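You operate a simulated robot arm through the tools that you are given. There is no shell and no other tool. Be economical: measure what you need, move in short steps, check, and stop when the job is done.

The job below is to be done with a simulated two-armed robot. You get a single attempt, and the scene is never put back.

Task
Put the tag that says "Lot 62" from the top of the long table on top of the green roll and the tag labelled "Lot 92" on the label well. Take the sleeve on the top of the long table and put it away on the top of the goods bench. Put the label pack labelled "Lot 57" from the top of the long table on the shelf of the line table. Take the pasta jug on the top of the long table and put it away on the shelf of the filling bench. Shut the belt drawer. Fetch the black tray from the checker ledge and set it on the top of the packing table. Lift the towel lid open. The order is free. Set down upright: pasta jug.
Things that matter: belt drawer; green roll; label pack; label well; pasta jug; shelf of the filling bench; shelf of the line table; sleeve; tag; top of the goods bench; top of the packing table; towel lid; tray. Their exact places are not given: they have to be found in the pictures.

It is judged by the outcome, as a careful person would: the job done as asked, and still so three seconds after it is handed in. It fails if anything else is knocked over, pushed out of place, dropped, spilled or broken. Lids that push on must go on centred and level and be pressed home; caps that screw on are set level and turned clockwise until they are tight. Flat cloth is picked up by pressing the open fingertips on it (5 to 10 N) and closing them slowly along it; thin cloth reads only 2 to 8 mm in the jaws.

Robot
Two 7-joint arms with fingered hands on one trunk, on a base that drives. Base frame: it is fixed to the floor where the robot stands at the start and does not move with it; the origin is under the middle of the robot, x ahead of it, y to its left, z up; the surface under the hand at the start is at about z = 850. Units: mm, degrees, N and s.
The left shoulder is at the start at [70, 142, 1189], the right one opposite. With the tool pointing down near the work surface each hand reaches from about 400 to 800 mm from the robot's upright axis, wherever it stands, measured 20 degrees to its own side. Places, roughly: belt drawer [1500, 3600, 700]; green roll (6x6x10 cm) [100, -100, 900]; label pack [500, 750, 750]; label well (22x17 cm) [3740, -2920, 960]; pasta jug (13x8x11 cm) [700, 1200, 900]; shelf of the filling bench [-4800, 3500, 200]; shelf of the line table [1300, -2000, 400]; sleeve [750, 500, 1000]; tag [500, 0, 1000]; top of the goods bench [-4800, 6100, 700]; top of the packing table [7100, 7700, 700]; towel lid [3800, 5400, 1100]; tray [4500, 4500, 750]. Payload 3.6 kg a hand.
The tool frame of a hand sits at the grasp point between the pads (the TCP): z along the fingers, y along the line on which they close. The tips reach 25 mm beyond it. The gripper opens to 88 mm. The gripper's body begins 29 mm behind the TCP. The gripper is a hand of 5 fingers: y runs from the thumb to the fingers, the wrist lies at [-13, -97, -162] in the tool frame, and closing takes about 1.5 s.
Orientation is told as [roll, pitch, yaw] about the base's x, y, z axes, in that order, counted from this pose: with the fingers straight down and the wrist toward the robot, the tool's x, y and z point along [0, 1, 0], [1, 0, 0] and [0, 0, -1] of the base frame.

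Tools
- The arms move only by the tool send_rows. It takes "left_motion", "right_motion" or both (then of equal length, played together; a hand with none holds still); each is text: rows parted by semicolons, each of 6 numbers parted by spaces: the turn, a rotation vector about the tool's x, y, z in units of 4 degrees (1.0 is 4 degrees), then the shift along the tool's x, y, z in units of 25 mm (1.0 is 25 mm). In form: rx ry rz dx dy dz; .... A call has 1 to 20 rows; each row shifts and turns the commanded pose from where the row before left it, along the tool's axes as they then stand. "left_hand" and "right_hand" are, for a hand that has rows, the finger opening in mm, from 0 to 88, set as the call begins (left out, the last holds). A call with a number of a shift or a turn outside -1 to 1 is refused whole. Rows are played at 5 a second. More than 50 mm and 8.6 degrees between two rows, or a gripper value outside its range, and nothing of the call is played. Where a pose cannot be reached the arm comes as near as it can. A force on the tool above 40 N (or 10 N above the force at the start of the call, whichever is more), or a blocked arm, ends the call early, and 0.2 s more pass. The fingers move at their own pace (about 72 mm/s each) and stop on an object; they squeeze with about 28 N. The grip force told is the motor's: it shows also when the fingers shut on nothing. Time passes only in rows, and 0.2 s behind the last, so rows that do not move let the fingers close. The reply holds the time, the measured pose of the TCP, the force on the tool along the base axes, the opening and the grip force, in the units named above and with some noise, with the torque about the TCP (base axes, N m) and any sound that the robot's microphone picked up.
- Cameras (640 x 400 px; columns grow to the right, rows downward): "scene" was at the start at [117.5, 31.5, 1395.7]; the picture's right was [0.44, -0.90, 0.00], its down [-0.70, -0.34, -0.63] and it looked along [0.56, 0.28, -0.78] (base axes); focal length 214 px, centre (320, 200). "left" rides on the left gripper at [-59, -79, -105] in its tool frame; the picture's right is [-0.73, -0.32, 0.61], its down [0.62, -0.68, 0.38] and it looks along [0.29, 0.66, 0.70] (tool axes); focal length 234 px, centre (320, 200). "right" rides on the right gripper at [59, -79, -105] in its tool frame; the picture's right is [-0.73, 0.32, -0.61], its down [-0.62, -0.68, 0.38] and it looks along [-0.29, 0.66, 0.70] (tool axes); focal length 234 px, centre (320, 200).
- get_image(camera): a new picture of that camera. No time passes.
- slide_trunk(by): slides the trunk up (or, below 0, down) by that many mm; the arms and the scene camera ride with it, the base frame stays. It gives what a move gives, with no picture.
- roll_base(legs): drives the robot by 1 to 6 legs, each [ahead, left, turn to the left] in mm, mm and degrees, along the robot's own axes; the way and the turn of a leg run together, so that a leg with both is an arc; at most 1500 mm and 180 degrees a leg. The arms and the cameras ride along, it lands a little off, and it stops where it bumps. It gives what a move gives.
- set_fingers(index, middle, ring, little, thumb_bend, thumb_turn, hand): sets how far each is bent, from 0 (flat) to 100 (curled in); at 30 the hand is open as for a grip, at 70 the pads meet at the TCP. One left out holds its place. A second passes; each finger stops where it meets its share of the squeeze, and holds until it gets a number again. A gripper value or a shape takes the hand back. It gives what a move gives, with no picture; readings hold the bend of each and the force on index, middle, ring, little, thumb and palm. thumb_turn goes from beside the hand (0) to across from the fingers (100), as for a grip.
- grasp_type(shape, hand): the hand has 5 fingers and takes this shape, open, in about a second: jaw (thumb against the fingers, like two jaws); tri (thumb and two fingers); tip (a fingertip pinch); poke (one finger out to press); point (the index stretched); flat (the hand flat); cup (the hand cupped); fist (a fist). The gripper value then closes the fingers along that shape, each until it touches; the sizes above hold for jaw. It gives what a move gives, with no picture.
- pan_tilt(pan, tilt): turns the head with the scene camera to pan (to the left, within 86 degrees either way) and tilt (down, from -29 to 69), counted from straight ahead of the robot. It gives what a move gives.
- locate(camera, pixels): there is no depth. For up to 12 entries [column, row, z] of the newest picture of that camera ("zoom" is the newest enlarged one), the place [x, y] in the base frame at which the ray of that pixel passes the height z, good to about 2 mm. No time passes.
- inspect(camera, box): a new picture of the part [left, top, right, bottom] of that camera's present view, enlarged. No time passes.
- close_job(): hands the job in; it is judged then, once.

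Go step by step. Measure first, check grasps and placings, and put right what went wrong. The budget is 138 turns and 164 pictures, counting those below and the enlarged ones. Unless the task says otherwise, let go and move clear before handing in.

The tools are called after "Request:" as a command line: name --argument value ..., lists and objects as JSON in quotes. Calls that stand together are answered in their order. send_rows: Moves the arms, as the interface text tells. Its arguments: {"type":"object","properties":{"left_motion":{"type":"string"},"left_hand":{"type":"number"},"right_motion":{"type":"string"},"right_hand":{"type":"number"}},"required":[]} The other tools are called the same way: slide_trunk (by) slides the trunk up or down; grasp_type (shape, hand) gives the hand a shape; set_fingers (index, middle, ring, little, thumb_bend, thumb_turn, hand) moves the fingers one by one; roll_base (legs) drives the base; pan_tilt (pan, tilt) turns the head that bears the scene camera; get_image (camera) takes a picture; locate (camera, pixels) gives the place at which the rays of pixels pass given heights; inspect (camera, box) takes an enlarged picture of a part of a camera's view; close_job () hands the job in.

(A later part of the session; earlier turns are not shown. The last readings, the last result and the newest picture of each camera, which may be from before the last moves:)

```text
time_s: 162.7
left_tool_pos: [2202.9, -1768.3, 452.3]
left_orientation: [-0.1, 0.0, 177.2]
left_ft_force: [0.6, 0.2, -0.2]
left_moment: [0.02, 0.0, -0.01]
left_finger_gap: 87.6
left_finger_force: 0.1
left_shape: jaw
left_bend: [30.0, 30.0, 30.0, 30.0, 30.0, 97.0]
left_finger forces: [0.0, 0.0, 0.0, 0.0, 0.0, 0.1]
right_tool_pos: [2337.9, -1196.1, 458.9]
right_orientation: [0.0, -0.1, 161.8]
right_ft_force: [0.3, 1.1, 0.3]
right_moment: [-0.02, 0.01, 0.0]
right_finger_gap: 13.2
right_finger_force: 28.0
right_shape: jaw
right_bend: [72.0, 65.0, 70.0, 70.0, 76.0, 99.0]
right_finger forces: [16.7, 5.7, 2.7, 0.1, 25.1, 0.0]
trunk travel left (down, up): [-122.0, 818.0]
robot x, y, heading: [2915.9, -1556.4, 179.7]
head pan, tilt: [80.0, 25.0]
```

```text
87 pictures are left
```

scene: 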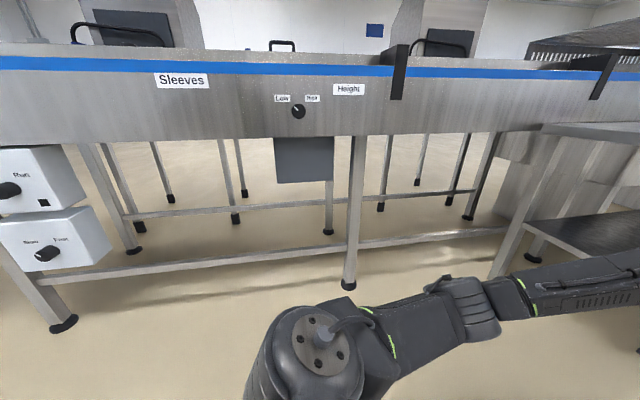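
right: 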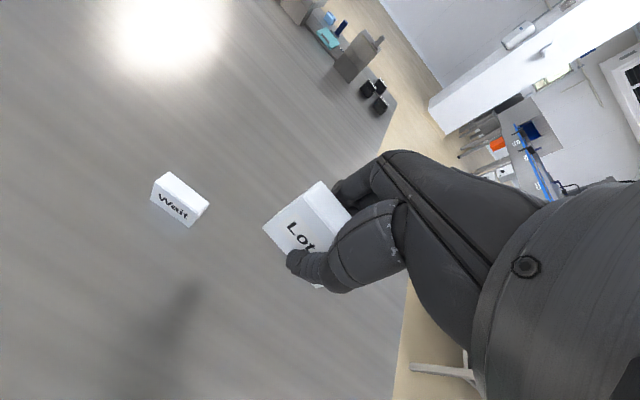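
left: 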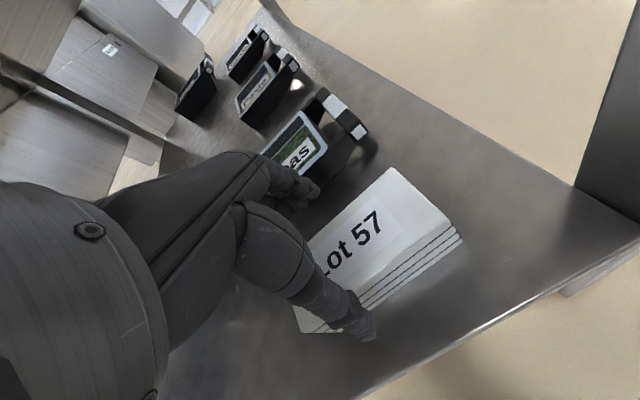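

The pack rests on the shelf. I raise the trunk and look for the label well around (3740,-2920).

Request:
slide_trunk --by 400

Request:
slide_trunk --by 400

Request:
roll_base --legs '[[0, -350, 0], [0, 0, 110]]'

Request:
pan_tilt --pan 10 --tilt 30

Request:
get_image --camera "scene"

```text
time_s: 166.6
left_tool_pos: [2203.9, -1767.8, 851.3]
left_orientation: [-0.1, 0.0, 177.2]
left_ft_force: [0.2, 0.1, 0.4]
left_moment: [0.01, 0.03, 0.0]
left_finger_gap: 87.9
left_finger_force: 0.1
left_shape: jaw
left_bend: [30.0, 30.0, 30.0, 30.0, 30.0, 97.0]
left_finger forces: [0.0, 0.1, 0.1, 0.0, 0.1, 0.0]
right_tool_pos: [2337.8, -1197.7, 857.4]
right_orientation: [0.1, 0.0, 161.7]
right_ft_force: [-0.8, -0.3, -0.5]
right_moment: [0.0, -0.03, 0.0]
right_finger_gap: 13.2
right_finger_force: 28.1
right_shape: jaw
right_bend: [72.0, 65.0, 70.0, 70.0, 76.0, 99.0]
right_finger forces: [16.6, 5.9, 2.6, 0.0, 25.1, 0.0]
trunk travel left (down, up): [-522.0, 418.0]
robot x, y, heading: [2909.4, -1557.4, 180.0]
head pan, tilt: [80.0, 25.0]
```

```text
time_s: 170.4
left_tool_pos: [2202.8, -1767.9, 1251.0]
left_orientation: [-0.1, 0.0, 177.3]
left_ft_force: [0.0, 0.1, -0.6]
left_moment: [0.01, 0.03, -0.01]
left_finger_gap: 87.8
left_finger_force: 0.0
left_shape: jaw
left_bend: [30.0, 30.0, 30.0, 30.0, 30.0, 97.0]
left_finger forces: [0.0, 0.0, 0.0, 0.1, 0.0, 0.0]
right_tool_pos: [2337.3, -1196.8, 1258.1]
right_orientation: [0.0, 0.0, 161.8]
right_ft_force: [-1.4, -0.2, -0.5]
right_moment: [0.01, 0.0, -0.02]
right_finger_gap: 13.4
right_finger_force: 28.2
right_shape: jaw
right_bend: [72.0, 65.0, 70.0, 70.0, 76.0, 99.0]
right_finger forces: [16.7, 5.8, 2.5, 0.0, 25.0, 0.0]
trunk travel left (down, up): [-922.0, 18.0]
robot x, y, heading: [2911.7, -1556.0, 179.9]
head pan, tilt: [80.0, 25.0]
```

```text
time_s: 177.2
left_tool_pos: [3348.5, -1807.1, 1251.5]
left_orientation: [-0.1, 0.0, -72.9]
left_ft_force: [0.0, -0.2, -0.3]
left_moment: [0.01, -0.01, -0.02]
left_finger_gap: 88.1
left_finger_force: 0.1
left_shape: jaw
left_bend: [30.0, 30.0, 30.0, 30.0, 30.0, 97.0]
left_finger forces: [0.1, 0.0, 0.0, 0.0, 0.1, 0.0]
right_tool_pos: [2766.5, -1873.2, 1258.0]
right_orientation: [0.0, 0.0, -88.2]
right_ft_force: [0.3, 0.0, 0.0]
right_moment: [0.01, 0.0, 0.04]
right_finger_gap: 13.1
right_finger_force: 27.5
right_shape: jaw
right_bend: [72.0, 65.0, 70.0, 70.0, 76.0, 99.0]
right_finger forces: [16.6, 5.7, 2.6, 0.0, 24.7, 0.0]
trunk travel left (down, up): [-922.0, 18.0]
robot x, y, heading: [2908.7, -1216.2, -70.0]
head pan, tilt: [80.0, 25.0]
```

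```text
time_s: 178.6
left_tool_pos: [3350.2, -1808.4, 1252.8]
left_orientation: [-0.1, 0.0, -72.9]
left_ft_force: [-0.7, -0.1, 0.3]
left_moment: [0.02, -0.02, 0.0]
left_finger_gap: 88.0
left_finger_force: 0.1
left_shape: jaw
left_bend: [30.0, 30.0, 30.0, 30.0, 30.0, 97.0]
left_finger forces: [0.1, 0.0, 0.0, 0.1, 0.1, 0.0]
right_tool_pos: [2766.3, -1874.1, 1258.8]
right_orientation: [-0.1, 0.0, -88.3]
right_ft_force: [-0.1, 0.1, -0.5]
right_moment: [-0.01, 0.0, 0.01]
right_finger_gap: 13.3
right_finger_force: 28.2
right_shape: jaw
right_bend: [72.0, 65.0, 70.0, 70.0, 76.0, 99.0]
right_finger forces: [16.6, 5.8, 2.4, 0.0, 24.7, 0.0]
trunk travel left (down, up): [-922.0, 18.0]
robot x, y, heading: [2911.7, -1209.6, -70.1]
head pan, tilt: [10.0, 30.0]
```

```text
86 pictures are left
```

scene: 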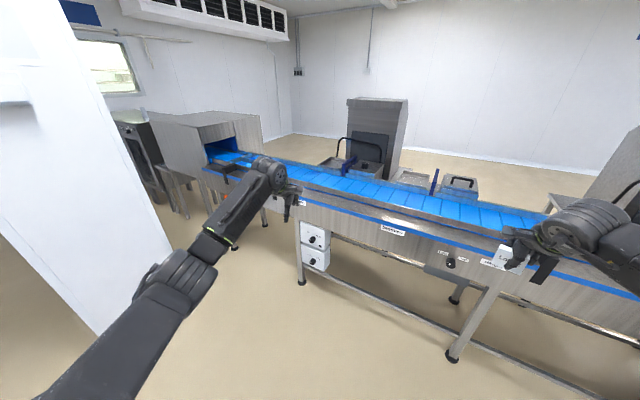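

Request:
inspect --camera "scene" --box '[300, 80, 500, 205]'

Request:
inspect --camera "scene" --box '[180, 100, 380, 225]'

Request:
locate --camera "scene" --pixels '[[330, 162, 960], [368, 166, 960], [410, 175, 960], [455, 182, 960], [305, 165, 960], [250, 165, 960], [300, 200, 900]]'

```text
3.20 times, centred on (400, 142) of scene
```

zoom: 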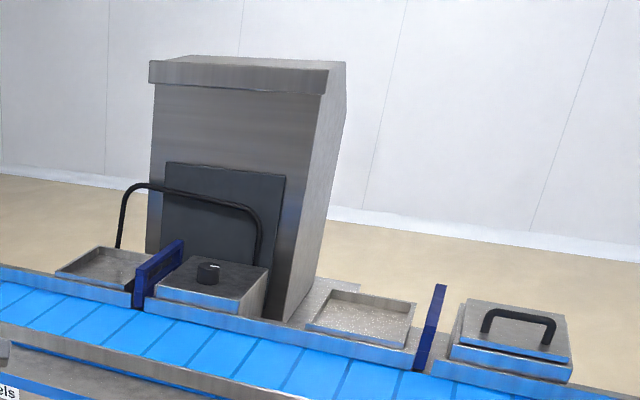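

```text
3.20 times, centred on (280, 162) of scene
```

zoom: 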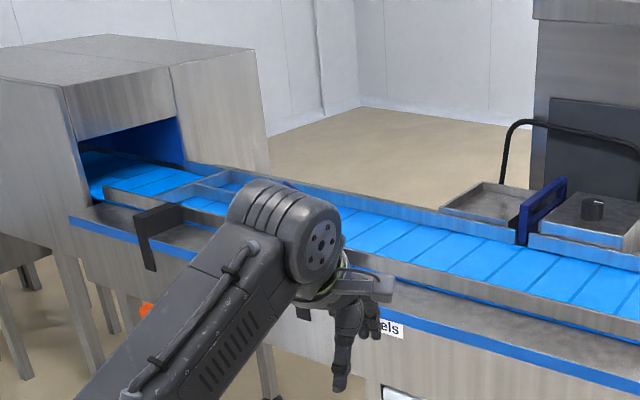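

```text
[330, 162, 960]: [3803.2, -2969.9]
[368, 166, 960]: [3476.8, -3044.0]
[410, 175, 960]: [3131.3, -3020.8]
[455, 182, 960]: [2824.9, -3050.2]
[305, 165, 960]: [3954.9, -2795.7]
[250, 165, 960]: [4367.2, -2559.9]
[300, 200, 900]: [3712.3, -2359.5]
```

The "Labels" well is the one at ~(3790,-2950), past the belt. I check the pillar's base position and the conveyor foot rail before driving.

Request:
locate --camera "scene" --pixels '[[98, 336, 0], [175, 255, 0], [20, 250, 0], [300, 283, 0], [455, 358, 0], [380, 260, 800], [320, 160, 990], [345, 178, 960], [318, 168, 970], [341, 152, 970]]'

Request:
inspect --camera "scene" --box '[300, 140, 380, 190]'

Request:
pan_tilt --pan 60 --tilt 35

Request:
get_image --camera "scene"

```text
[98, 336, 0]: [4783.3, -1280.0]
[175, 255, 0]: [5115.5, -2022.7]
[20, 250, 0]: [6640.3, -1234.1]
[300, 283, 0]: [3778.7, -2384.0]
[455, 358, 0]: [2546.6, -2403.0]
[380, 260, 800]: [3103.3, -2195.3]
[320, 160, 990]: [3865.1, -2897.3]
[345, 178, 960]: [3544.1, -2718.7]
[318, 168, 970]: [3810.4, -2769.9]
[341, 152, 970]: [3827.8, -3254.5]
```

```text
8.00 times, centred on (340, 165) of scene
```

zoom: 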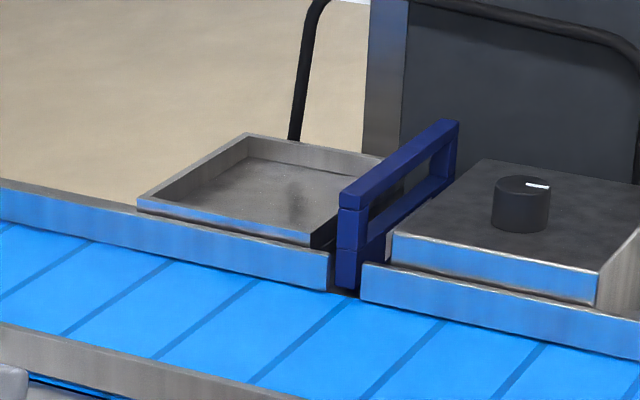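

```text
time_s: 179.8
left_tool_pos: [3348.1, -1807.6, 1252.2]
left_orientation: [-0.2, 0.0, -72.9]
left_ft_force: [-0.6, -0.4, -0.2]
left_moment: [-0.02, 0.0, -0.03]
left_finger_gap: 87.9
left_finger_force: 0.0
left_shape: jaw
left_bend: [30.0, 30.0, 30.0, 30.0, 30.0, 97.0]
left_finger forces: [0.1, 0.1, 0.0, 0.0, 0.0, 0.1]
right_tool_pos: [2766.1, -1873.5, 1257.7]
right_orientation: [0.1, 0.1, -88.3]
right_ft_force: [0.2, 0.5, -0.6]
right_moment: [-0.02, -0.04, -0.01]
right_finger_gap: 13.2
right_finger_force: 27.8
right_shape: jaw
right_bend: [72.0, 65.0, 70.0, 70.0, 76.0, 99.0]
right_finger forces: [16.7, 5.7, 2.5, 0.0, 24.7, 0.1]
trunk travel left (down, up): [-922.0, 18.0]
robot x, y, heading: [2909.7, -1214.0, -70.2]
head pan, tilt: [60.0, 35.0]
```

```text
82 pictures are left
```

scene: 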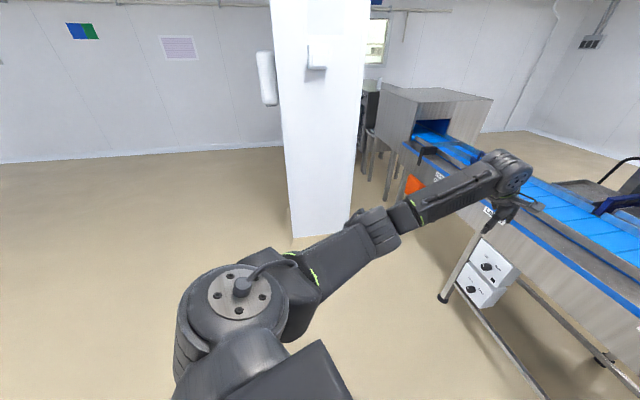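

Request:
locate --camera "zoom" --pixels '[[137, 203, 960], [310, 243, 960], [247, 133, 960], [385, 158, 960], [290, 190, 950], [330, 255, 950], [0, 183, 950], [0, 325, 940]]'

Request:
locate --camera "scene" --pixels '[[444, 300, 0], [480, 290, 620], [495, 240, 750], [515, 270, 750]]'

```text
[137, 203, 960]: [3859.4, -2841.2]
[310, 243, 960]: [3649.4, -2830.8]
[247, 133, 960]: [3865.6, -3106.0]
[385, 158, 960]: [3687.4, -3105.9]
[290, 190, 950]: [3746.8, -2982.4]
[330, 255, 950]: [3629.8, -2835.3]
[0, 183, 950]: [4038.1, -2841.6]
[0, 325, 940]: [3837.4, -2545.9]
```

```text
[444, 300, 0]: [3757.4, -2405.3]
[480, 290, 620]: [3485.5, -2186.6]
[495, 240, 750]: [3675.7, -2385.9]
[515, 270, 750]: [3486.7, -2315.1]
```

The well is centred near (3755,-2920). I turn to face -y, slide over to x≈3905 and come up to the conveyor.

Request:
roll_base --legs '[[0, 0, -20], [0, 995, 0], [790, 0, 0]]'

Request:
pan_tilt --pan -5 --tilt 50

Request:
get_image --camera "scene"

```text
time_s: 189.9
left_tool_pos: [4060.1, -2732.8, 1253.1]
left_orientation: [0.0, -0.2, -94.9]
left_ft_force: [0.5, 0.6, -1.1]
left_moment: [0.02, 0.0, 0.01]
left_finger_gap: 87.6
left_finger_force: 0.0
left_shape: jaw
left_bend: [30.0, 30.0, 30.0, 30.0, 30.0, 97.0]
left_finger forces: [0.0, 0.0, 0.0, 0.0, 0.0, 0.0]
right_tool_pos: [3494.0, -2576.6, 1258.7]
right_orientation: [0.0, -0.2, -110.3]
right_ft_force: [0.0, 0.1, -0.3]
right_moment: [-0.01, 0.0, 0.04]
right_finger_gap: 13.0
right_finger_force: 27.9
right_shape: jaw
right_bend: [72.0, 65.0, 70.0, 70.0, 76.0, 99.0]
right_finger forces: [16.6, 5.7, 2.5, 0.0, 24.7, 0.0]
trunk travel left (down, up): [-922.0, 18.0]
robot x, y, heading: [3875.5, -2017.2, -91.9]
head pan, tilt: [60.0, 35.0]
```

```text
time_s: 191.2
left_tool_pos: [4059.8, -2734.4, 1251.9]
left_orientation: [-0.2, 0.0, -94.8]
left_ft_force: [-0.3, 0.3, -0.1]
left_moment: [0.01, -0.01, -0.01]
left_finger_gap: 88.0
left_finger_force: 0.0
left_shape: jaw
left_bend: [30.0, 30.0, 30.0, 30.0, 30.0, 97.0]
left_finger forces: [0.0, 0.1, 0.0, 0.1, 0.0, 0.0]
right_tool_pos: [3493.4, -2577.4, 1258.4]
right_orientation: [0.0, 0.1, -110.2]
right_ft_force: [0.5, 0.5, 1.1]
right_moment: [-0.04, 0.0, -0.02]
right_finger_gap: 13.2
right_finger_force: 28.3
right_shape: jaw
right_bend: [72.0, 65.0, 70.0, 70.0, 76.0, 99.0]
right_finger forces: [16.6, 5.6, 2.5, 0.0, 24.7, 0.0]
trunk travel left (down, up): [-922.0, 18.0]
robot x, y, heading: [3874.4, -2017.5, -92.2]
head pan, tilt: [-5.0, 50.0]
```

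```text
81 pictures are left
```

scene: 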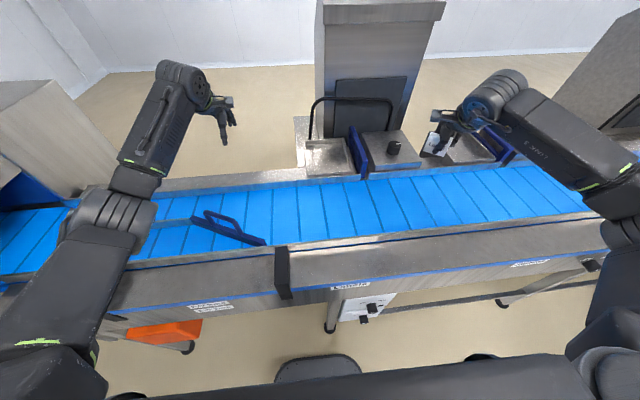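

Request:
inspect --camera "scene" --box '[280, 90, 408, 190]'

Request:
locate --camera "zoom" --pixels '[[103, 208, 980], [103, 208, 960], [105, 270, 960], [325, 258, 960], [300, 195, 960], [140, 225, 940], [300, 225, 940], [200, 240, 940], [380, 130, 1040], [255, 210, 1100]]'

Request:
locate --camera "scene" --pixels '[[280, 250, 900], [280, 250, 950], [300, 185, 950], [320, 358, 300], [330, 330, 0]]'

```text
4.00 times, centred on (344, 140) of scene
```

zoom: 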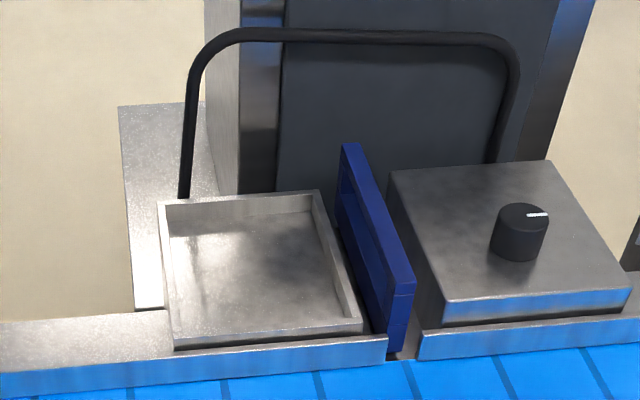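

```text
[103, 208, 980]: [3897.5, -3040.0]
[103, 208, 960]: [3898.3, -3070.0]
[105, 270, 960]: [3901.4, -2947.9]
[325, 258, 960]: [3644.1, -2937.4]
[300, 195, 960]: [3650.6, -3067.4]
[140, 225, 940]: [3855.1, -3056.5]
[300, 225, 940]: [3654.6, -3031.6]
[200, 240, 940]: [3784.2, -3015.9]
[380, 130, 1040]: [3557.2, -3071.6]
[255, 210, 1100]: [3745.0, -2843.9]
```

```text
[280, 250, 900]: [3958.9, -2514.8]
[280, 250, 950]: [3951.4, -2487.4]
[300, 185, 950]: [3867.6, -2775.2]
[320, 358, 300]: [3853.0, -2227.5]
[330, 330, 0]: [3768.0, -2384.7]
```

Request:
locate --camera "zoom" --pixels '[[172, 340, 960], [363, 322, 960], [158, 202, 960], [318, 192, 960], [172, 237, 940], [312, 212, 940], [340, 315, 940], [0, 325, 950], [0, 372, 930], [190, 195, 960]]'

```text
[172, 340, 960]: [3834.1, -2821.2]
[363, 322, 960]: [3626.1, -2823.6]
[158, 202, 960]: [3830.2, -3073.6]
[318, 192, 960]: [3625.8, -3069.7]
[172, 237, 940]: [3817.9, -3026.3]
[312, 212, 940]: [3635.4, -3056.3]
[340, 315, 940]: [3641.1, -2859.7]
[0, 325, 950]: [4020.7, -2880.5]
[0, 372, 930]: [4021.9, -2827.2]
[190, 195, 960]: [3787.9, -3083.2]
```

The well's rim spans x 3626–3834, near edge y≈-2822. I drive 90 mm closer and move the right hand over it, still high.

Request:
roll_base --legs '[[90, 0, 2]]'

Request:
send_rows --right_motion "0 0 0 0.9 0.365 0; 0 0 0 0.9 0.365 0; 0 0 0 0.9 0.365 0; 0 0 0 0.9 0.365 0; 0 0 0 0.9 0.365 0; 0 0 0 0.9 0.365 0; 0 0 0 0.9 0.365 0; 0 0 0 0.9 0.365 0; 0 0 0 0.9 0.365 0; 0 0 0 0.9 0.365 0; 0 0 0 0.9 0.365 0; 0 0 0 0.9 0.365 0; 0 0 0 0.9 0.365 0; 0 0 0 0.9 0.365 0"

Request:
slide_trunk --by -180

Request:
get_image --camera "scene"

Request:
get_image --camera "right"

```text
time_s: 192.3
left_tool_pos: [4083.5, -2809.7, 1255.0]
left_orientation: [-0.1, -0.4, -92.8]
left_ft_force: [0.3, 0.2, 0.2]
left_moment: [-0.01, -0.01, 0.0]
left_finger_gap: 88.1
left_finger_force: 0.0
left_shape: jaw
left_bend: [30.0, 30.0, 30.0, 30.0, 30.0, 97.0]
left_finger forces: [0.1, 0.0, 0.0, 0.0, 0.1, 0.0]
right_tool_pos: [3513.1, -2673.8, 1261.2]
right_orientation: [0.1, -0.4, -108.2]
right_ft_force: [-0.2, 0.2, -0.7]
right_moment: [-0.04, -0.01, -0.01]
right_finger_gap: 13.2
right_finger_force: 28.1
right_shape: jaw
right_bend: [72.0, 65.0, 70.0, 70.0, 76.0, 99.0]
right_finger forces: [16.7, 5.5, 2.5, 0.1, 24.8, 0.1]
trunk travel left (down, up): [-922.0, 18.0]
robot x, y, heading: [3867.5, -2110.4, -90.1]
head pan, tilt: [-5.0, 50.0]
```

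```text
time_s: 195.3
left_tool_pos: [4083.9, -2816.5, 1250.9]
left_orientation: [-0.1, 0.0, -92.7]
left_ft_force: [0.9, 0.5, 0.3]
left_moment: [-0.01, 0.02, 0.03]
left_finger_gap: 87.9
left_finger_force: 0.1
left_shape: jaw
left_bend: [30.0, 30.0, 30.0, 30.0, 30.0, 97.0]
left_finger forces: [0.0, 0.0, 0.0, 0.0, 0.0, 0.0]
right_tool_pos: [3738.8, -2864.1, 1253.4]
right_orientation: [-0.1, 0.0, -108.3]
right_ft_force: [0.6, 0.3, -0.4]
right_moment: [0.03, 0.0, 0.06]
right_finger_gap: 13.1
right_finger_force: 27.7
right_shape: jaw
right_bend: [72.0, 66.0, 70.0, 70.0, 77.0, 98.0]
right_finger forces: [17.1, 5.6, 2.3, 0.1, 24.9, 0.0]
right hand out of reach, approached as far as the arm can: row 12, 13, 14
trunk travel left (down, up): [-922.0, 18.0]
robot x, y, heading: [3869.0, -2106.8, -89.9]
head pan, tilt: [-5.0, 50.0]
```

```text
time_s: 197.3
left_tool_pos: [4084.0, -2815.8, 1073.4]
left_orientation: [-0.1, 0.0, -92.8]
left_ft_force: [0.9, 0.9, -0.7]
left_moment: [-0.01, -0.01, -0.01]
left_finger_gap: 87.9
left_finger_force: 0.0
left_shape: jaw
left_bend: [30.0, 30.0, 30.0, 30.0, 30.0, 97.0]
left_finger forces: [0.0, 0.1, 0.0, 0.1, 0.0, 0.0]
right_tool_pos: [3741.4, -2863.6, 1073.9]
right_orientation: [0.0, -0.1, -108.3]
right_ft_force: [-0.7, -0.3, -0.7]
right_moment: [-0.01, -0.03, 0.0]
right_finger_gap: 13.2
right_finger_force: 28.1
right_shape: jaw
right_bend: [72.0, 66.0, 70.0, 70.0, 77.0, 98.0]
right_finger forces: [17.1, 5.5, 2.3, 0.1, 24.9, 0.0]
trunk travel left (down, up): [-742.0, 198.0]
robot x, y, heading: [3873.1, -2105.8, -90.2]
head pan, tilt: [-5.0, 50.0]
```

```text
79 pictures are left
```

scene: 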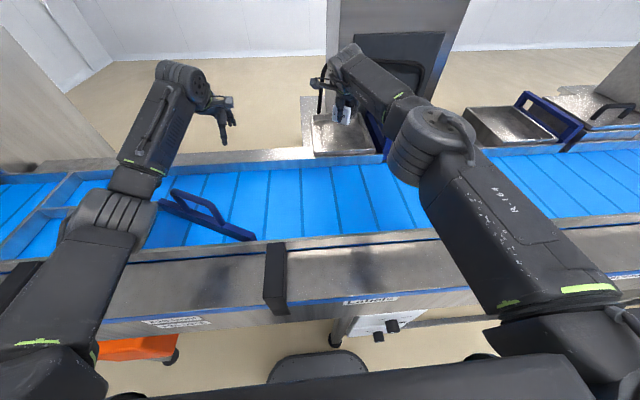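

```text
78 pictures are left
```

right: 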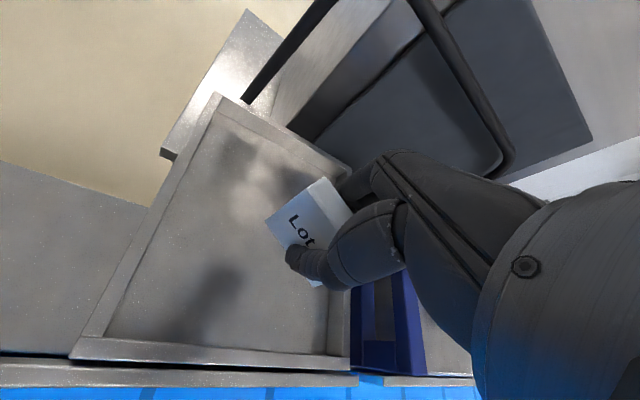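

The hand is over the well. I locate the well's inner edges with the right camera.

Request:
locate --camera "right" --pixels '[[105, 338, 945], [328, 353, 945], [215, 108, 945], [73, 355, 960], [73, 355, 980], [350, 365, 960], [220, 94, 960]]'

Request:
locate --camera "scene" --pixels '[[314, 156, 960], [314, 156, 980], [380, 150, 960], [313, 117, 960]]'

```text
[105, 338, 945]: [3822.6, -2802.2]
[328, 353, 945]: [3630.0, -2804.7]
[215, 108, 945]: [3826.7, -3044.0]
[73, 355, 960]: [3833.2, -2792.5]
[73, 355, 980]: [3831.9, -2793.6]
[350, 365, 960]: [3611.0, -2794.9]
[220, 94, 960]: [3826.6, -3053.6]
```

```text
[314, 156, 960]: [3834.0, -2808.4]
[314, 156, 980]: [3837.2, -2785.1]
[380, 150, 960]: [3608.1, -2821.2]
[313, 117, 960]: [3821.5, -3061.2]
```

TCP is 60 mm inside the near wall, good. I raise the left hand out of the way, then lower the trunk toward contact.

Request:
send_rows --left_motion "0 0 0 0 -0.5 -0.8; 0 0 0 0 -0.5 -0.8; 0 0 0 0 -0.5 -0.8; 0 0 0 0 -0.5 -0.8; 0 0 0 0 -0.5 -0.8; 0 0 0 0 -0.5 -0.8; 0 0 0 0 -0.5 -0.8; 0 0 0 0 -0.5 -0.8; 0 0 0 0 -0.5 -0.8; 0 0 0 0 -0.5 -0.8"

Request:
slide_trunk --by -86

Request:
slide_trunk --by -8

```text
time_s: 199.6
left_tool_pos: [4090.2, -2689.0, 1271.3]
left_orientation: [-0.1, 0.0, -92.9]
left_ft_force: [0.6, 1.8, 0.2]
left_moment: [-0.03, -0.02, 0.0]
left_finger_gap: 87.8
left_finger_force: 0.2
left_shape: jaw
left_bend: [30.0, 30.0, 30.0, 30.0, 30.0, 97.0]
left_finger forces: [0.0, 0.1, 0.1, 0.0, 0.0, 0.1]
right_tool_pos: [3740.2, -2862.2, 1075.2]
right_orientation: [0.0, -0.1, -108.2]
right_ft_force: [0.4, 0.4, 0.5]
right_moment: [0.03, 0.0, -0.03]
right_finger_gap: 13.0
right_finger_force: 28.2
right_shape: jaw
right_bend: [72.0, 66.0, 70.0, 70.0, 77.0, 98.0]
right_finger forces: [17.1, 5.6, 2.2, 0.0, 24.9, 0.0]
trunk travel left (down, up): [-742.0, 198.0]
robot x, y, heading: [3870.5, -2107.6, -90.2]
head pan, tilt: [-5.0, 50.0]
```

```text
time_s: 200.8
left_tool_pos: [4090.7, -2689.0, 1185.0]
left_orientation: [-0.1, -0.2, -92.8]
left_ft_force: [0.8, -0.6, -0.5]
left_moment: [0.0, -0.02, 0.01]
left_finger_gap: 87.7
left_finger_force: 0.0
left_shape: jaw
left_bend: [30.0, 30.0, 30.0, 30.0, 30.0, 97.0]
left_finger forces: [0.1, 0.0, 0.1, 0.0, 0.1, 0.1]
right_tool_pos: [3740.3, -2864.6, 987.9]
right_orientation: [-0.1, 0.0, -108.3]
right_ft_force: [0.7, 0.3, 7.1]
right_moment: [-0.01, 0.05, -0.03]
right_finger_gap: 13.5
right_finger_force: 27.8
right_shape: jaw
right_bend: [72.0, 65.0, 70.0, 70.0, 77.0, 98.0]
right_finger forces: [17.2, 5.9, 2.0, 0.1, 26.3, 0.0]
trunk travel left (down, up): [-656.0, 284.0]
robot x, y, heading: [3875.9, -2108.1, -89.9]
head pan, tilt: [-5.0, 50.0]
```

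```text
time_s: 201.3
left_tool_pos: [4091.5, -2686.7, 1179.7]
left_orientation: [-0.2, -0.4, -92.9]
left_ft_force: [-0.5, 0.4, -0.7]
left_moment: [0.04, -0.01, -0.03]
left_finger_gap: 88.1
left_finger_force: 0.1
left_shape: jaw
left_bend: [30.0, 30.0, 30.0, 30.0, 30.0, 97.0]
left_finger forces: [0.1, 0.0, 0.1, 0.0, 0.0, 0.0]
right_tool_pos: [3740.5, -2861.8, 985.8]
right_orientation: [0.2, -0.6, -108.3]
right_ft_force: [-1.2, -6.7, 35.1]
right_moment: [-0.37, 0.11, 0.06]
right_finger_gap: 15.8
right_finger_force: 28.2
right_shape: jaw
right_bend: [72.0, 64.0, 70.0, 70.0, 79.0, 98.0]
right_finger forces: [22.0, 9.4, 3.9, 0.1, 28.0, 0.0]
trunk travel left (down, up): [-648.0, 292.0]
robot x, y, heading: [3876.8, -2110.3, -89.7]
head pan, tilt: [-5.0, 50.0]
```

Contact was reached (35 N now); I ease up 5 mm, then open to 50 and lift.

Request:
slide_trunk --by 6

Request:
send_rows --right_motion "0 0 0 0 0 0; 0 0 0 0 0 0; 0 0 0 0 0 0; 0 0 0 0 0 0; 0 0 0 0 0 0" --right_hand 50

Request:
slide_trunk --by 200

Request:
get_image --camera "right"

```text
time_s: 201.9
left_tool_pos: [4090.4, -2686.2, 1184.4]
left_orientation: [-0.2, -0.2, -92.8]
left_ft_force: [0.8, 0.1, -0.3]
left_moment: [-0.01, -0.01, -0.02]
left_finger_gap: 87.9
left_finger_force: 0.1
left_shape: jaw
left_bend: [30.0, 30.0, 30.0, 30.0, 30.0, 97.0]
left_finger forces: [0.0, 0.0, 0.0, 0.0, 0.1, 0.1]
right_tool_pos: [3740.3, -2860.0, 985.8]
right_orientation: [0.1, -0.1, -108.3]
right_ft_force: [0.1, 0.7, 14.5]
right_moment: [-0.19, 0.0, 0.06]
right_finger_gap: 15.3
right_finger_force: 27.7
right_shape: jaw
right_bend: [72.0, 64.0, 70.0, 70.0, 79.0, 98.0]
right_finger forces: [18.4, 6.8, 2.9, 0.0, 27.7, 0.0]
trunk travel left (down, up): [-654.0, 286.0]
robot x, y, heading: [3871.8, -2107.5, -90.2]
head pan, tilt: [-5.0, 50.0]
```

```text
time_s: 203.1
left_tool_pos: [4091.7, -2689.6, 1182.1]
left_orientation: [-0.2, -0.1, -92.8]
left_ft_force: [0.3, 0.2, -0.1]
left_moment: [0.01, 0.0, -0.03]
left_finger_gap: 87.7
left_finger_force: 0.0
left_shape: jaw
left_bend: [30.0, 30.0, 30.0, 30.0, 30.0, 97.0]
left_finger forces: [0.0, 0.1, 0.0, 0.0, 0.1, 0.0]
right_tool_pos: [3739.7, -2863.3, 986.6]
right_orientation: [0.0, 0.0, -108.2]
right_ft_force: [-0.1, 0.5, -0.5]
right_moment: [-0.02, 0.01, 0.0]
right_finger_gap: 49.6
right_finger_force: 0.1
right_shape: jaw
right_bend: [74.0, 42.0, 38.0, 44.0, 66.0, 100.0]
right_finger forces: [0.1, 0.6, 0.0, 0.1, 0.0, 0.0]
trunk travel left (down, up): [-654.0, 286.0]
robot x, y, heading: [3875.7, -2112.0, -89.8]
head pan, tilt: [-5.0, 50.0]
```

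```text
time_s: 205.3
left_tool_pos: [4090.3, -2689.8, 1382.7]
left_orientation: [-0.1, 0.0, -92.8]
left_ft_force: [-0.5, 0.7, 0.1]
left_moment: [-0.02, -0.01, 0.01]
left_finger_gap: 88.0
left_finger_force: 0.1
left_shape: jaw
left_bend: [30.0, 30.0, 30.0, 30.0, 30.0, 97.0]
left_finger forces: [0.0, 0.0, 0.1, 0.1, 0.1, 0.0]
right_tool_pos: [3740.4, -2864.3, 1186.7]
right_orientation: [0.0, -0.2, -108.2]
right_ft_force: [0.7, -0.6, 0.2]
right_moment: [-0.01, 0.01, 0.01]
right_finger_gap: 49.6
right_finger_force: 0.0
right_shape: jaw
right_bend: [74.0, 42.0, 38.0, 44.0, 66.0, 100.0]
right_finger forces: [0.1, 0.0, 0.0, 0.0, 0.0, 0.1]
trunk travel left (down, up): [-854.0, 86.0]
robot x, y, heading: [3871.4, -2107.6, -89.8]
head pan, tilt: [-5.0, 50.0]
```

```text
77 pictures are left
```

right: 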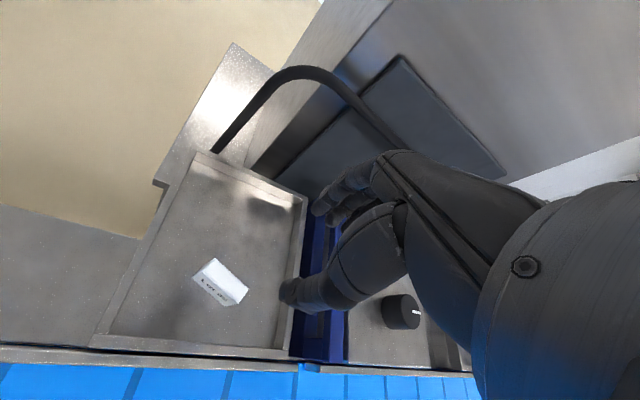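

Lot 92 stands in the label well. Next the tray area: I back off, turn away from the pillar, and drive toward the checker.

Request:
roll_base --legs '[[-850, 0, 0], [0, 0, -180], [1500, 350, 0], [1500, 0, 0], [900, 0, 0]]'

Request:
pan_tilt --pan -10 --tilt 22

Request:
get_image --camera "scene"

```text
refused: leg 3 is longer than a leg can be; nothing moved
```

```text
time_s: 206.2
left_tool_pos: [4090.5, -2690.0, 1383.0]
left_orientation: [-0.1, 0.0, -92.8]
left_ft_force: [-0.8, 0.0, -0.2]
left_moment: [0.04, -0.02, -0.01]
left_finger_gap: 88.1
left_finger_force: 0.1
left_shape: jaw
left_bend: [30.0, 30.0, 30.0, 30.0, 30.0, 97.0]
left_finger forces: [0.1, 0.0, 0.0, 0.0, 0.0, 0.0]
right_tool_pos: [3740.8, -2864.1, 1186.2]
right_orientation: [0.0, -0.2, -108.2]
right_ft_force: [-0.1, 0.5, 0.4]
right_moment: [-0.01, -0.05, -0.03]
right_finger_gap: 49.5
right_finger_force: 0.0
right_shape: jaw
right_bend: [74.0, 42.0, 38.0, 44.0, 66.0, 100.0]
right_finger forces: [0.0, 0.0, 0.1, 0.0, 0.0, 0.0]
trunk travel left (down, up): [-854.0, 86.0]
robot x, y, heading: [3869.9, -2111.4, -89.9]
head pan, tilt: [-10.0, 22.0]
```

```text
76 pictures are left
```

scene: 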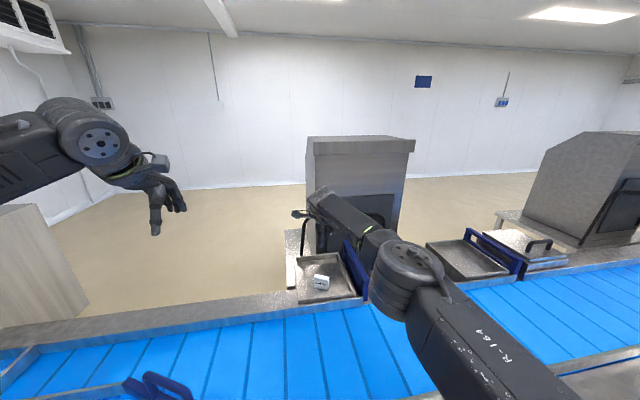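

The tag is confirmed in the well; the drive was refused for an over-long diagonal leg. I resend it with shorter legs.

Request:
roll_base --legs '[[-850, 0, 0], [0, 0, -180], [1400, 350, 0], [1450, 0, 0], [1000, 0, 0]]'

Request:
pan_tilt --pan -10 --tilt 22

Request:
get_image --camera "scene"

```text
time_s: 234.4
left_tool_pos: [3366.2, 2705.2, 1381.0]
left_orientation: [-0.2, 0.2, 86.6]
left_ft_force: [-0.4, 1.1, -0.5]
left_moment: [-0.04, -0.03, 0.02]
left_finger_gap: 88.1
left_finger_force: 0.1
left_shape: jaw
left_bend: [30.0, 30.0, 30.0, 30.0, 30.0, 97.0]
left_finger forces: [0.0, 0.1, 0.0, 0.0, 0.1, 0.1]
right_tool_pos: [3718.3, 2875.7, 1182.5]
right_orientation: [-0.1, 0.2, 71.1]
right_ft_force: [0.6, 0.0, 0.6]
right_moment: [-0.02, 0.04, 0.02]
right_finger_gap: 49.8
right_finger_force: 0.0
right_shape: jaw
right_bend: [74.0, 42.0, 38.0, 43.0, 66.0, 100.0]
right_finger forces: [0.0, 0.1, 0.1, 0.0, 0.0, 0.1]
trunk travel left (down, up): [-854.0, 86.0]
robot x, y, heading: [3579.5, 2116.0, 89.5]
head pan, tilt: [-10.0, 22.0]
stopped in leg 5: the robot was blocked; the commanded pose is now the measured one
```

```text
time_s: 235.0
left_tool_pos: [3366.6, 2701.0, 1381.9]
left_orientation: [-0.2, -0.1, 86.6]
left_ft_force: [-1.3, -0.1, -0.2]
left_moment: [-0.02, 0.02, -0.03]
left_finger_gap: 88.0
left_finger_force: 0.0
left_shape: jaw
left_bend: [30.0, 30.0, 30.0, 30.0, 30.0, 97.0]
left_finger forces: [0.0, 0.0, 0.0, 0.1, 0.0, 0.0]
right_tool_pos: [3718.2, 2871.6, 1186.4]
right_orientation: [0.1, -0.1, 71.1]
right_ft_force: [-0.1, 0.2, 0.3]
right_moment: [-0.01, 0.0, 0.0]
right_finger_gap: 49.6
right_finger_force: 0.0
right_shape: jaw
right_bend: [74.0, 42.0, 38.0, 43.0, 66.0, 100.0]
right_finger forces: [0.0, 0.0, 0.0, 0.1, 0.0, 0.0]
trunk travel left (down, up): [-854.0, 86.0]
robot x, y, heading: [3580.2, 2112.4, 89.7]
head pan, tilt: [-10.0, 22.0]
```

```text
75 pictures are left
```

scene: 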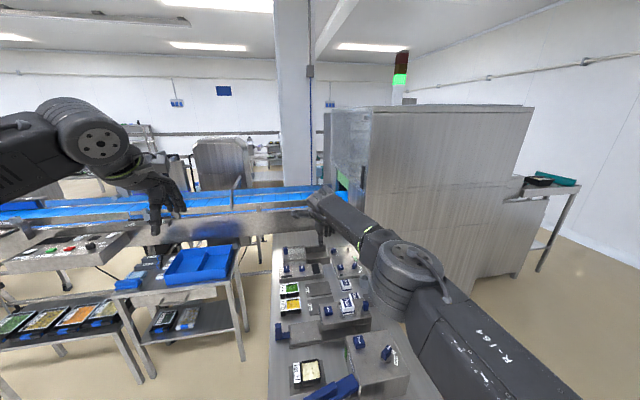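

I was blocked by the instrument bench ahead; I back off. The black tray appears at (540,180) on a ledge right of the checker; I locate it.

Request:
locate --camera "scene" --pixels '[[538, 182, 800], [538, 182, 900], [515, 280, 0], [540, 270, 0], [480, 300, 0], [590, 185, 850], [370, 340, 800], [440, 395, 800]]'

Request:
roll_base --legs '[[-250, 0, 0]]'

Request:
inspect --camera "scene" --box '[240, 150, 640, 400]'

```text
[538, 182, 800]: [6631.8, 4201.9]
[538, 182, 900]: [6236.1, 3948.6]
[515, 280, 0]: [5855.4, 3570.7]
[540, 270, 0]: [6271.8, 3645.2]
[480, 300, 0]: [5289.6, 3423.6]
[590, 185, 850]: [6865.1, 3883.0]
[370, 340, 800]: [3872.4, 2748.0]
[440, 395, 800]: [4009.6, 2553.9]
```

```text
time_s: 236.8
left_tool_pos: [3361.3, 2454.5, 1382.4]
left_orientation: [-0.2, 0.1, 86.8]
left_ft_force: [-0.3, 0.2, 0.1]
left_moment: [-0.03, -0.01, 0.0]
left_finger_gap: 87.8
left_finger_force: 0.1
left_shape: jaw
left_bend: [30.0, 30.0, 30.0, 30.0, 30.0, 97.0]
left_finger forces: [0.0, 0.0, 0.0, 0.0, 0.0, 0.0]
right_tool_pos: [3713.6, 2625.7, 1184.9]
right_orientation: [0.0, 0.0, 71.4]
right_ft_force: [-0.6, -0.4, -0.1]
right_moment: [0.01, -0.01, -0.02]
right_finger_gap: 49.8
right_finger_force: 0.1
right_shape: jaw
right_bend: [74.0, 42.0, 38.0, 43.0, 66.0, 100.0]
right_finger forces: [0.0, 0.0, 0.0, 0.1, 0.1, 0.0]
trunk travel left (down, up): [-854.0, 86.0]
robot x, y, heading: [3570.9, 1863.8, 89.6]
head pan, tilt: [-10.0, 22.0]
```

```text
1.60 times, centred on (440, 275) of scene
```

zoom: 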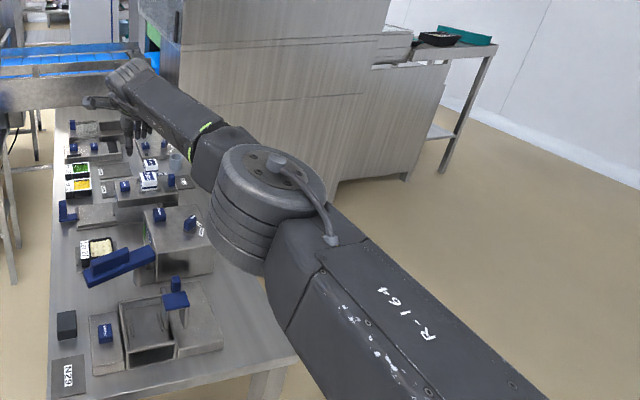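

Request:
inspect --camera "scene" --box '[470, 150, 570, 200]'

Request:
pan_tilt --pan 25 --tilt 15

Request:
get_image --camera "scene"

```text
6.40 times, centred on (520, 175) of scene
```

zoom: 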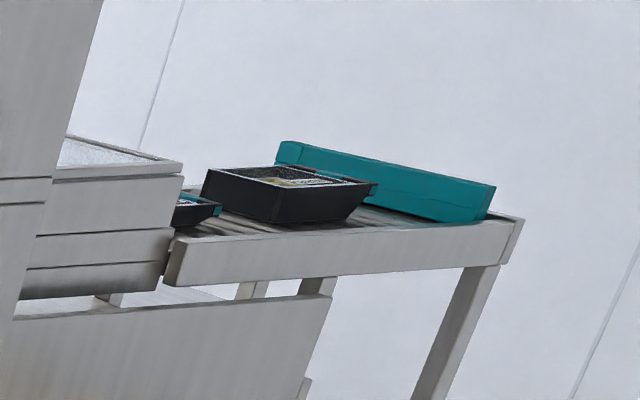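

```text
time_s: 237.8
left_tool_pos: [3359.6, 2452.2, 1382.4]
left_orientation: [-0.1, 0.1, 86.9]
left_ft_force: [-0.2, 0.7, 0.8]
left_moment: [0.02, -0.02, 0.0]
left_finger_gap: 87.9
left_finger_force: 0.1
left_shape: jaw
left_bend: [30.0, 30.0, 30.0, 30.0, 30.0, 97.0]
left_finger forces: [0.0, 0.1, 0.0, 0.1, 0.0, 0.1]
right_tool_pos: [3713.2, 2625.2, 1186.0]
right_orientation: [0.1, -0.1, 71.4]
right_ft_force: [-0.7, -0.7, 0.0]
right_moment: [0.01, 0.03, 0.0]
right_finger_gap: 49.8
right_finger_force: 0.0
right_shape: jaw
right_bend: [74.0, 42.0, 38.0, 43.0, 66.0, 100.0]
right_finger forces: [0.1, 0.0, 0.1, 0.1, 0.0, 0.0]
trunk travel left (down, up): [-854.0, 86.0]
robot x, y, heading: [3572.5, 1870.9, 89.7]
head pan, tilt: [25.0, 15.0]
```

```text
72 pictures are left
```

scene: 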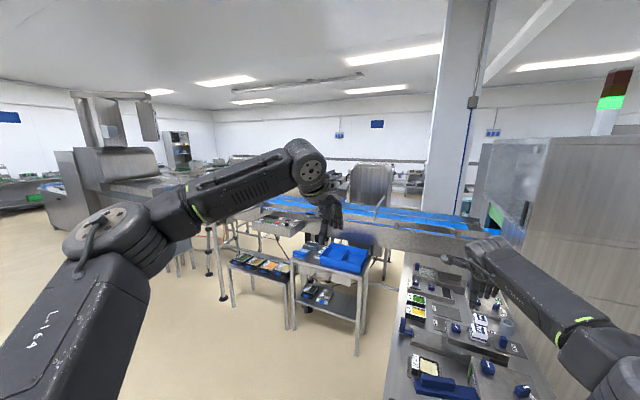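

The (540,180) tray sits on the outfeed rollers at about x=6200, not at (4500,4500); the ledge is probably behind the checker. I drive right toward x≈5900 and look.

Request:
roll_base --legs '[[0, -1450, 0], [0, -1450, 0]]'

Request:
pan_tilt --pan 0 --tilt 15

Request:
get_image --camera "scene"

```text
time_s: 251.9
left_tool_pos: [6314.4, 2365.3, 1382.8]
left_orientation: [-0.2, 0.0, 83.3]
left_ft_force: [-0.1, 0.7, 0.2]
left_moment: [0.0, -0.02, 0.0]
left_finger_gap: 87.9
left_finger_force: 0.0
left_shape: jaw
left_bend: [30.0, 30.0, 30.0, 30.0, 30.0, 97.0]
left_finger forces: [0.0, 0.1, 0.0, 0.0, 0.0, 0.0]
right_tool_pos: [6676.0, 2516.8, 1186.7]
right_orientation: [0.0, -0.1, 68.0]
right_ft_force: [-0.3, -0.1, -0.2]
right_moment: [0.0, -0.03, -0.04]
right_finger_gap: 49.8
right_finger_force: 0.0
right_shape: jaw
right_bend: [74.0, 42.0, 38.0, 43.0, 66.0, 100.0]
right_finger forces: [0.0, 0.0, 0.1, 0.1, 0.0, 0.0]
trunk travel left (down, up): [-854.0, 86.0]
robot x, y, heading: [6492.8, 1772.3, 85.8]
head pan, tilt: [25.0, 15.0]
```

```text
time_s: 252.8
left_tool_pos: [6315.0, 2365.5, 1383.0]
left_orientation: [-0.1, 0.0, 83.3]
left_ft_force: [-0.3, 0.8, 0.6]
left_moment: [0.06, 0.0, -0.02]
left_finger_gap: 87.9
left_finger_force: 0.0
left_shape: jaw
left_bend: [30.0, 30.0, 30.0, 30.0, 30.0, 97.0]
left_finger forces: [0.0, 0.0, 0.0, 0.1, 0.0, 0.1]
right_tool_pos: [6677.0, 2515.5, 1186.2]
right_orientation: [0.0, -0.2, 67.9]
right_ft_force: [-0.9, 1.1, 0.8]
right_moment: [0.02, 0.0, 0.03]
right_finger_gap: 49.8
right_finger_force: 0.1
right_shape: jaw
right_bend: [74.0, 42.0, 38.0, 43.0, 66.0, 100.0]
right_finger forces: [0.0, 0.0, 0.0, 0.1, 0.1, 0.0]
trunk travel left (down, up): [-854.0, 86.0]
robot x, y, heading: [6496.8, 1768.7, 85.8]
head pan, tilt: [0.0, 15.0]
```

```text
71 pictures are left
```

scene: 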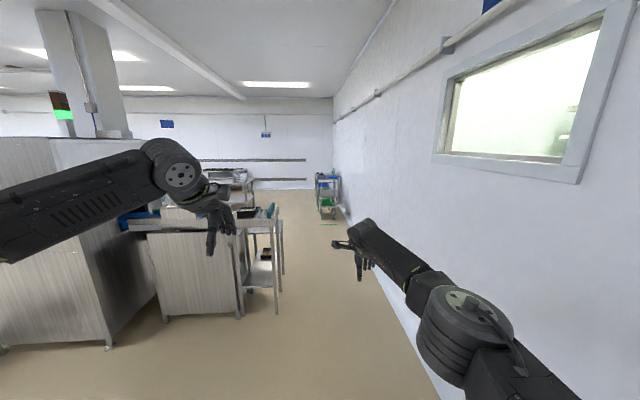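

Request:
locate --camera "scene" --pixels '[[400, 310, 0], [350, 225, 0], [275, 312, 0], [240, 315, 0], [165, 320, 0], [278, 208, 900], [320, 215, 0], [328, 183, 750], [283, 270, 0]]'

Request:
inspect --camera "scene" --box '[190, 160, 350, 260]'

```text
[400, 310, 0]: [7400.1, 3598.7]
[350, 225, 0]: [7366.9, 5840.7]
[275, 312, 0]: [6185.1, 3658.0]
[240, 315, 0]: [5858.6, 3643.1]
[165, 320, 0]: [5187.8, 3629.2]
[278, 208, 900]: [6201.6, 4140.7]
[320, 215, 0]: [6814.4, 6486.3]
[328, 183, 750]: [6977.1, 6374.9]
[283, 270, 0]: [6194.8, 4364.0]
```

```text
4.00 times, centred on (270, 210) of scene
```

zoom: 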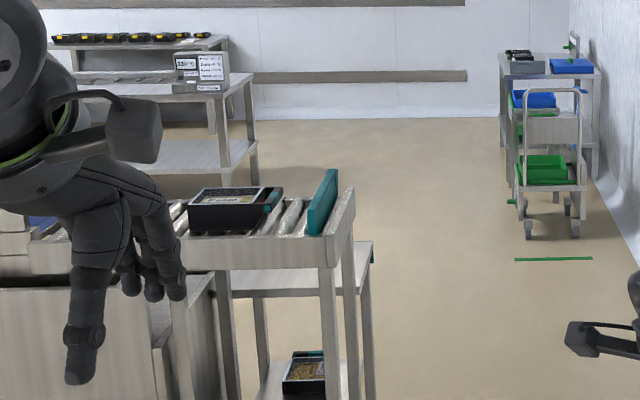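

The corridor between the outfeed (x≤6190) and the wall (x≈7380) is wide. I drive up to y≈5000 and look back-left at the checker's rear.

Request:
roll_base --legs '[[0, -290, 4], [1450, 0, 0], [1450, 0, 0], [400, 0, 0]]'

Request:
pan_tilt --pan 80 --tilt 22

Request:
get_image --camera "scene"

Request:
pan_tilt --pan 5 --tilt 22

Request:
get_image --camera "scene"

```text
time_s: 270.4
left_tool_pos: [6514.9, 5614.6, 1384.0]
left_orientation: [-0.1, 0.0, 88.2]
left_ft_force: [0.0, -0.4, 0.1]
left_moment: [-0.01, -0.02, 0.0]
left_finger_gap: 87.9
left_finger_force: 0.1
left_shape: jaw
left_bend: [30.0, 30.0, 30.0, 30.0, 30.0, 97.0]
left_finger forces: [0.0, 0.0, 0.0, 0.0, 0.0, 0.1]
right_tool_pos: [6861.3, 5794.9, 1187.1]
right_orientation: [0.0, -0.2, 72.7]
right_ft_force: [-0.1, -0.2, -0.1]
right_moment: [0.02, -0.03, -0.02]
right_finger_gap: 49.8
right_finger_force: 0.1
right_shape: jaw
right_bend: [74.0, 42.0, 38.0, 43.0, 66.0, 100.0]
right_finger forces: [0.0, 0.0, 0.0, 0.0, 0.0, 0.0]
trunk travel left (down, up): [-854.0, 86.0]
robot x, y, heading: [6742.3, 5039.6, 90.8]
head pan, tilt: [0.0, 15.0]
```

```text
time_s: 271.9
left_tool_pos: [6513.9, 5617.3, 1382.1]
left_orientation: [-0.2, 0.0, 88.3]
left_ft_force: [0.4, 0.2, -0.5]
left_moment: [-0.01, 0.03, 0.02]
left_finger_gap: 87.9
left_finger_force: 0.1
left_shape: jaw
left_bend: [30.0, 30.0, 30.0, 30.0, 30.0, 97.0]
left_finger forces: [0.1, 0.0, 0.0, 0.0, 0.1, 0.0]
right_tool_pos: [6860.6, 5797.7, 1186.7]
right_orientation: [0.0, -0.2, 72.6]
right_ft_force: [-0.9, -0.5, -0.4]
right_moment: [-0.01, 0.03, -0.01]
right_finger_gap: 49.5
right_finger_force: 0.0
right_shape: jaw
right_bend: [74.0, 42.0, 38.0, 43.0, 66.0, 100.0]
right_finger forces: [0.0, 0.1, 0.0, 0.1, 0.0, 0.0]
trunk travel left (down, up): [-854.0, 86.0]
robot x, y, heading: [6740.9, 5038.1, 91.2]
head pan, tilt: [80.0, 22.0]
```

```text
69 pictures are left
```

scene: 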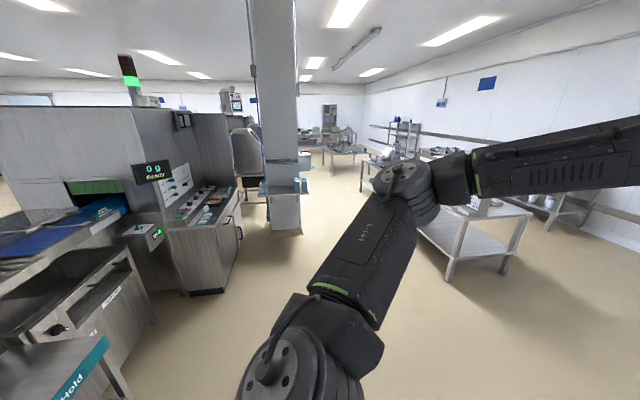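

```text
time_s: 273.4
left_tool_pos: [6513.4, 5616.6, 1382.0]
left_orientation: [-0.2, -0.1, 88.2]
left_ft_force: [-0.2, -0.3, -0.1]
left_moment: [-0.01, -0.01, -0.01]
left_finger_gap: 87.9
left_finger_force: 0.1
left_shape: jaw
left_bend: [30.0, 30.0, 30.0, 30.0, 30.0, 97.0]
left_finger forces: [0.0, 0.0, 0.0, 0.1, 0.1, 0.0]
right_tool_pos: [6861.7, 5797.1, 1186.2]
right_orientation: [0.1, -0.1, 72.7]
right_ft_force: [0.2, 0.2, 0.3]
right_moment: [-0.04, 0.01, 0.0]
right_finger_gap: 49.4
right_finger_force: 0.1
right_shape: jaw
right_bend: [74.0, 42.0, 38.0, 43.0, 66.0, 100.0]
right_finger forces: [0.0, 0.1, 0.1, 0.1, 0.1, 0.1]
trunk travel left (down, up): [-854.0, 86.0]
robot x, y, heading: [6742.5, 5037.1, 90.9]
head pan, tilt: [5.0, 22.0]
```

```text
68 pictures are left
```

scene: 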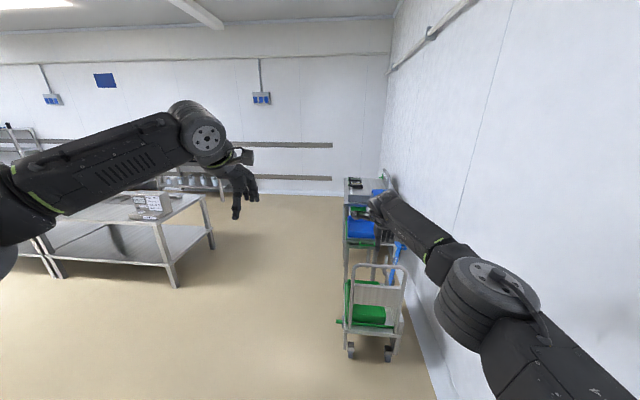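

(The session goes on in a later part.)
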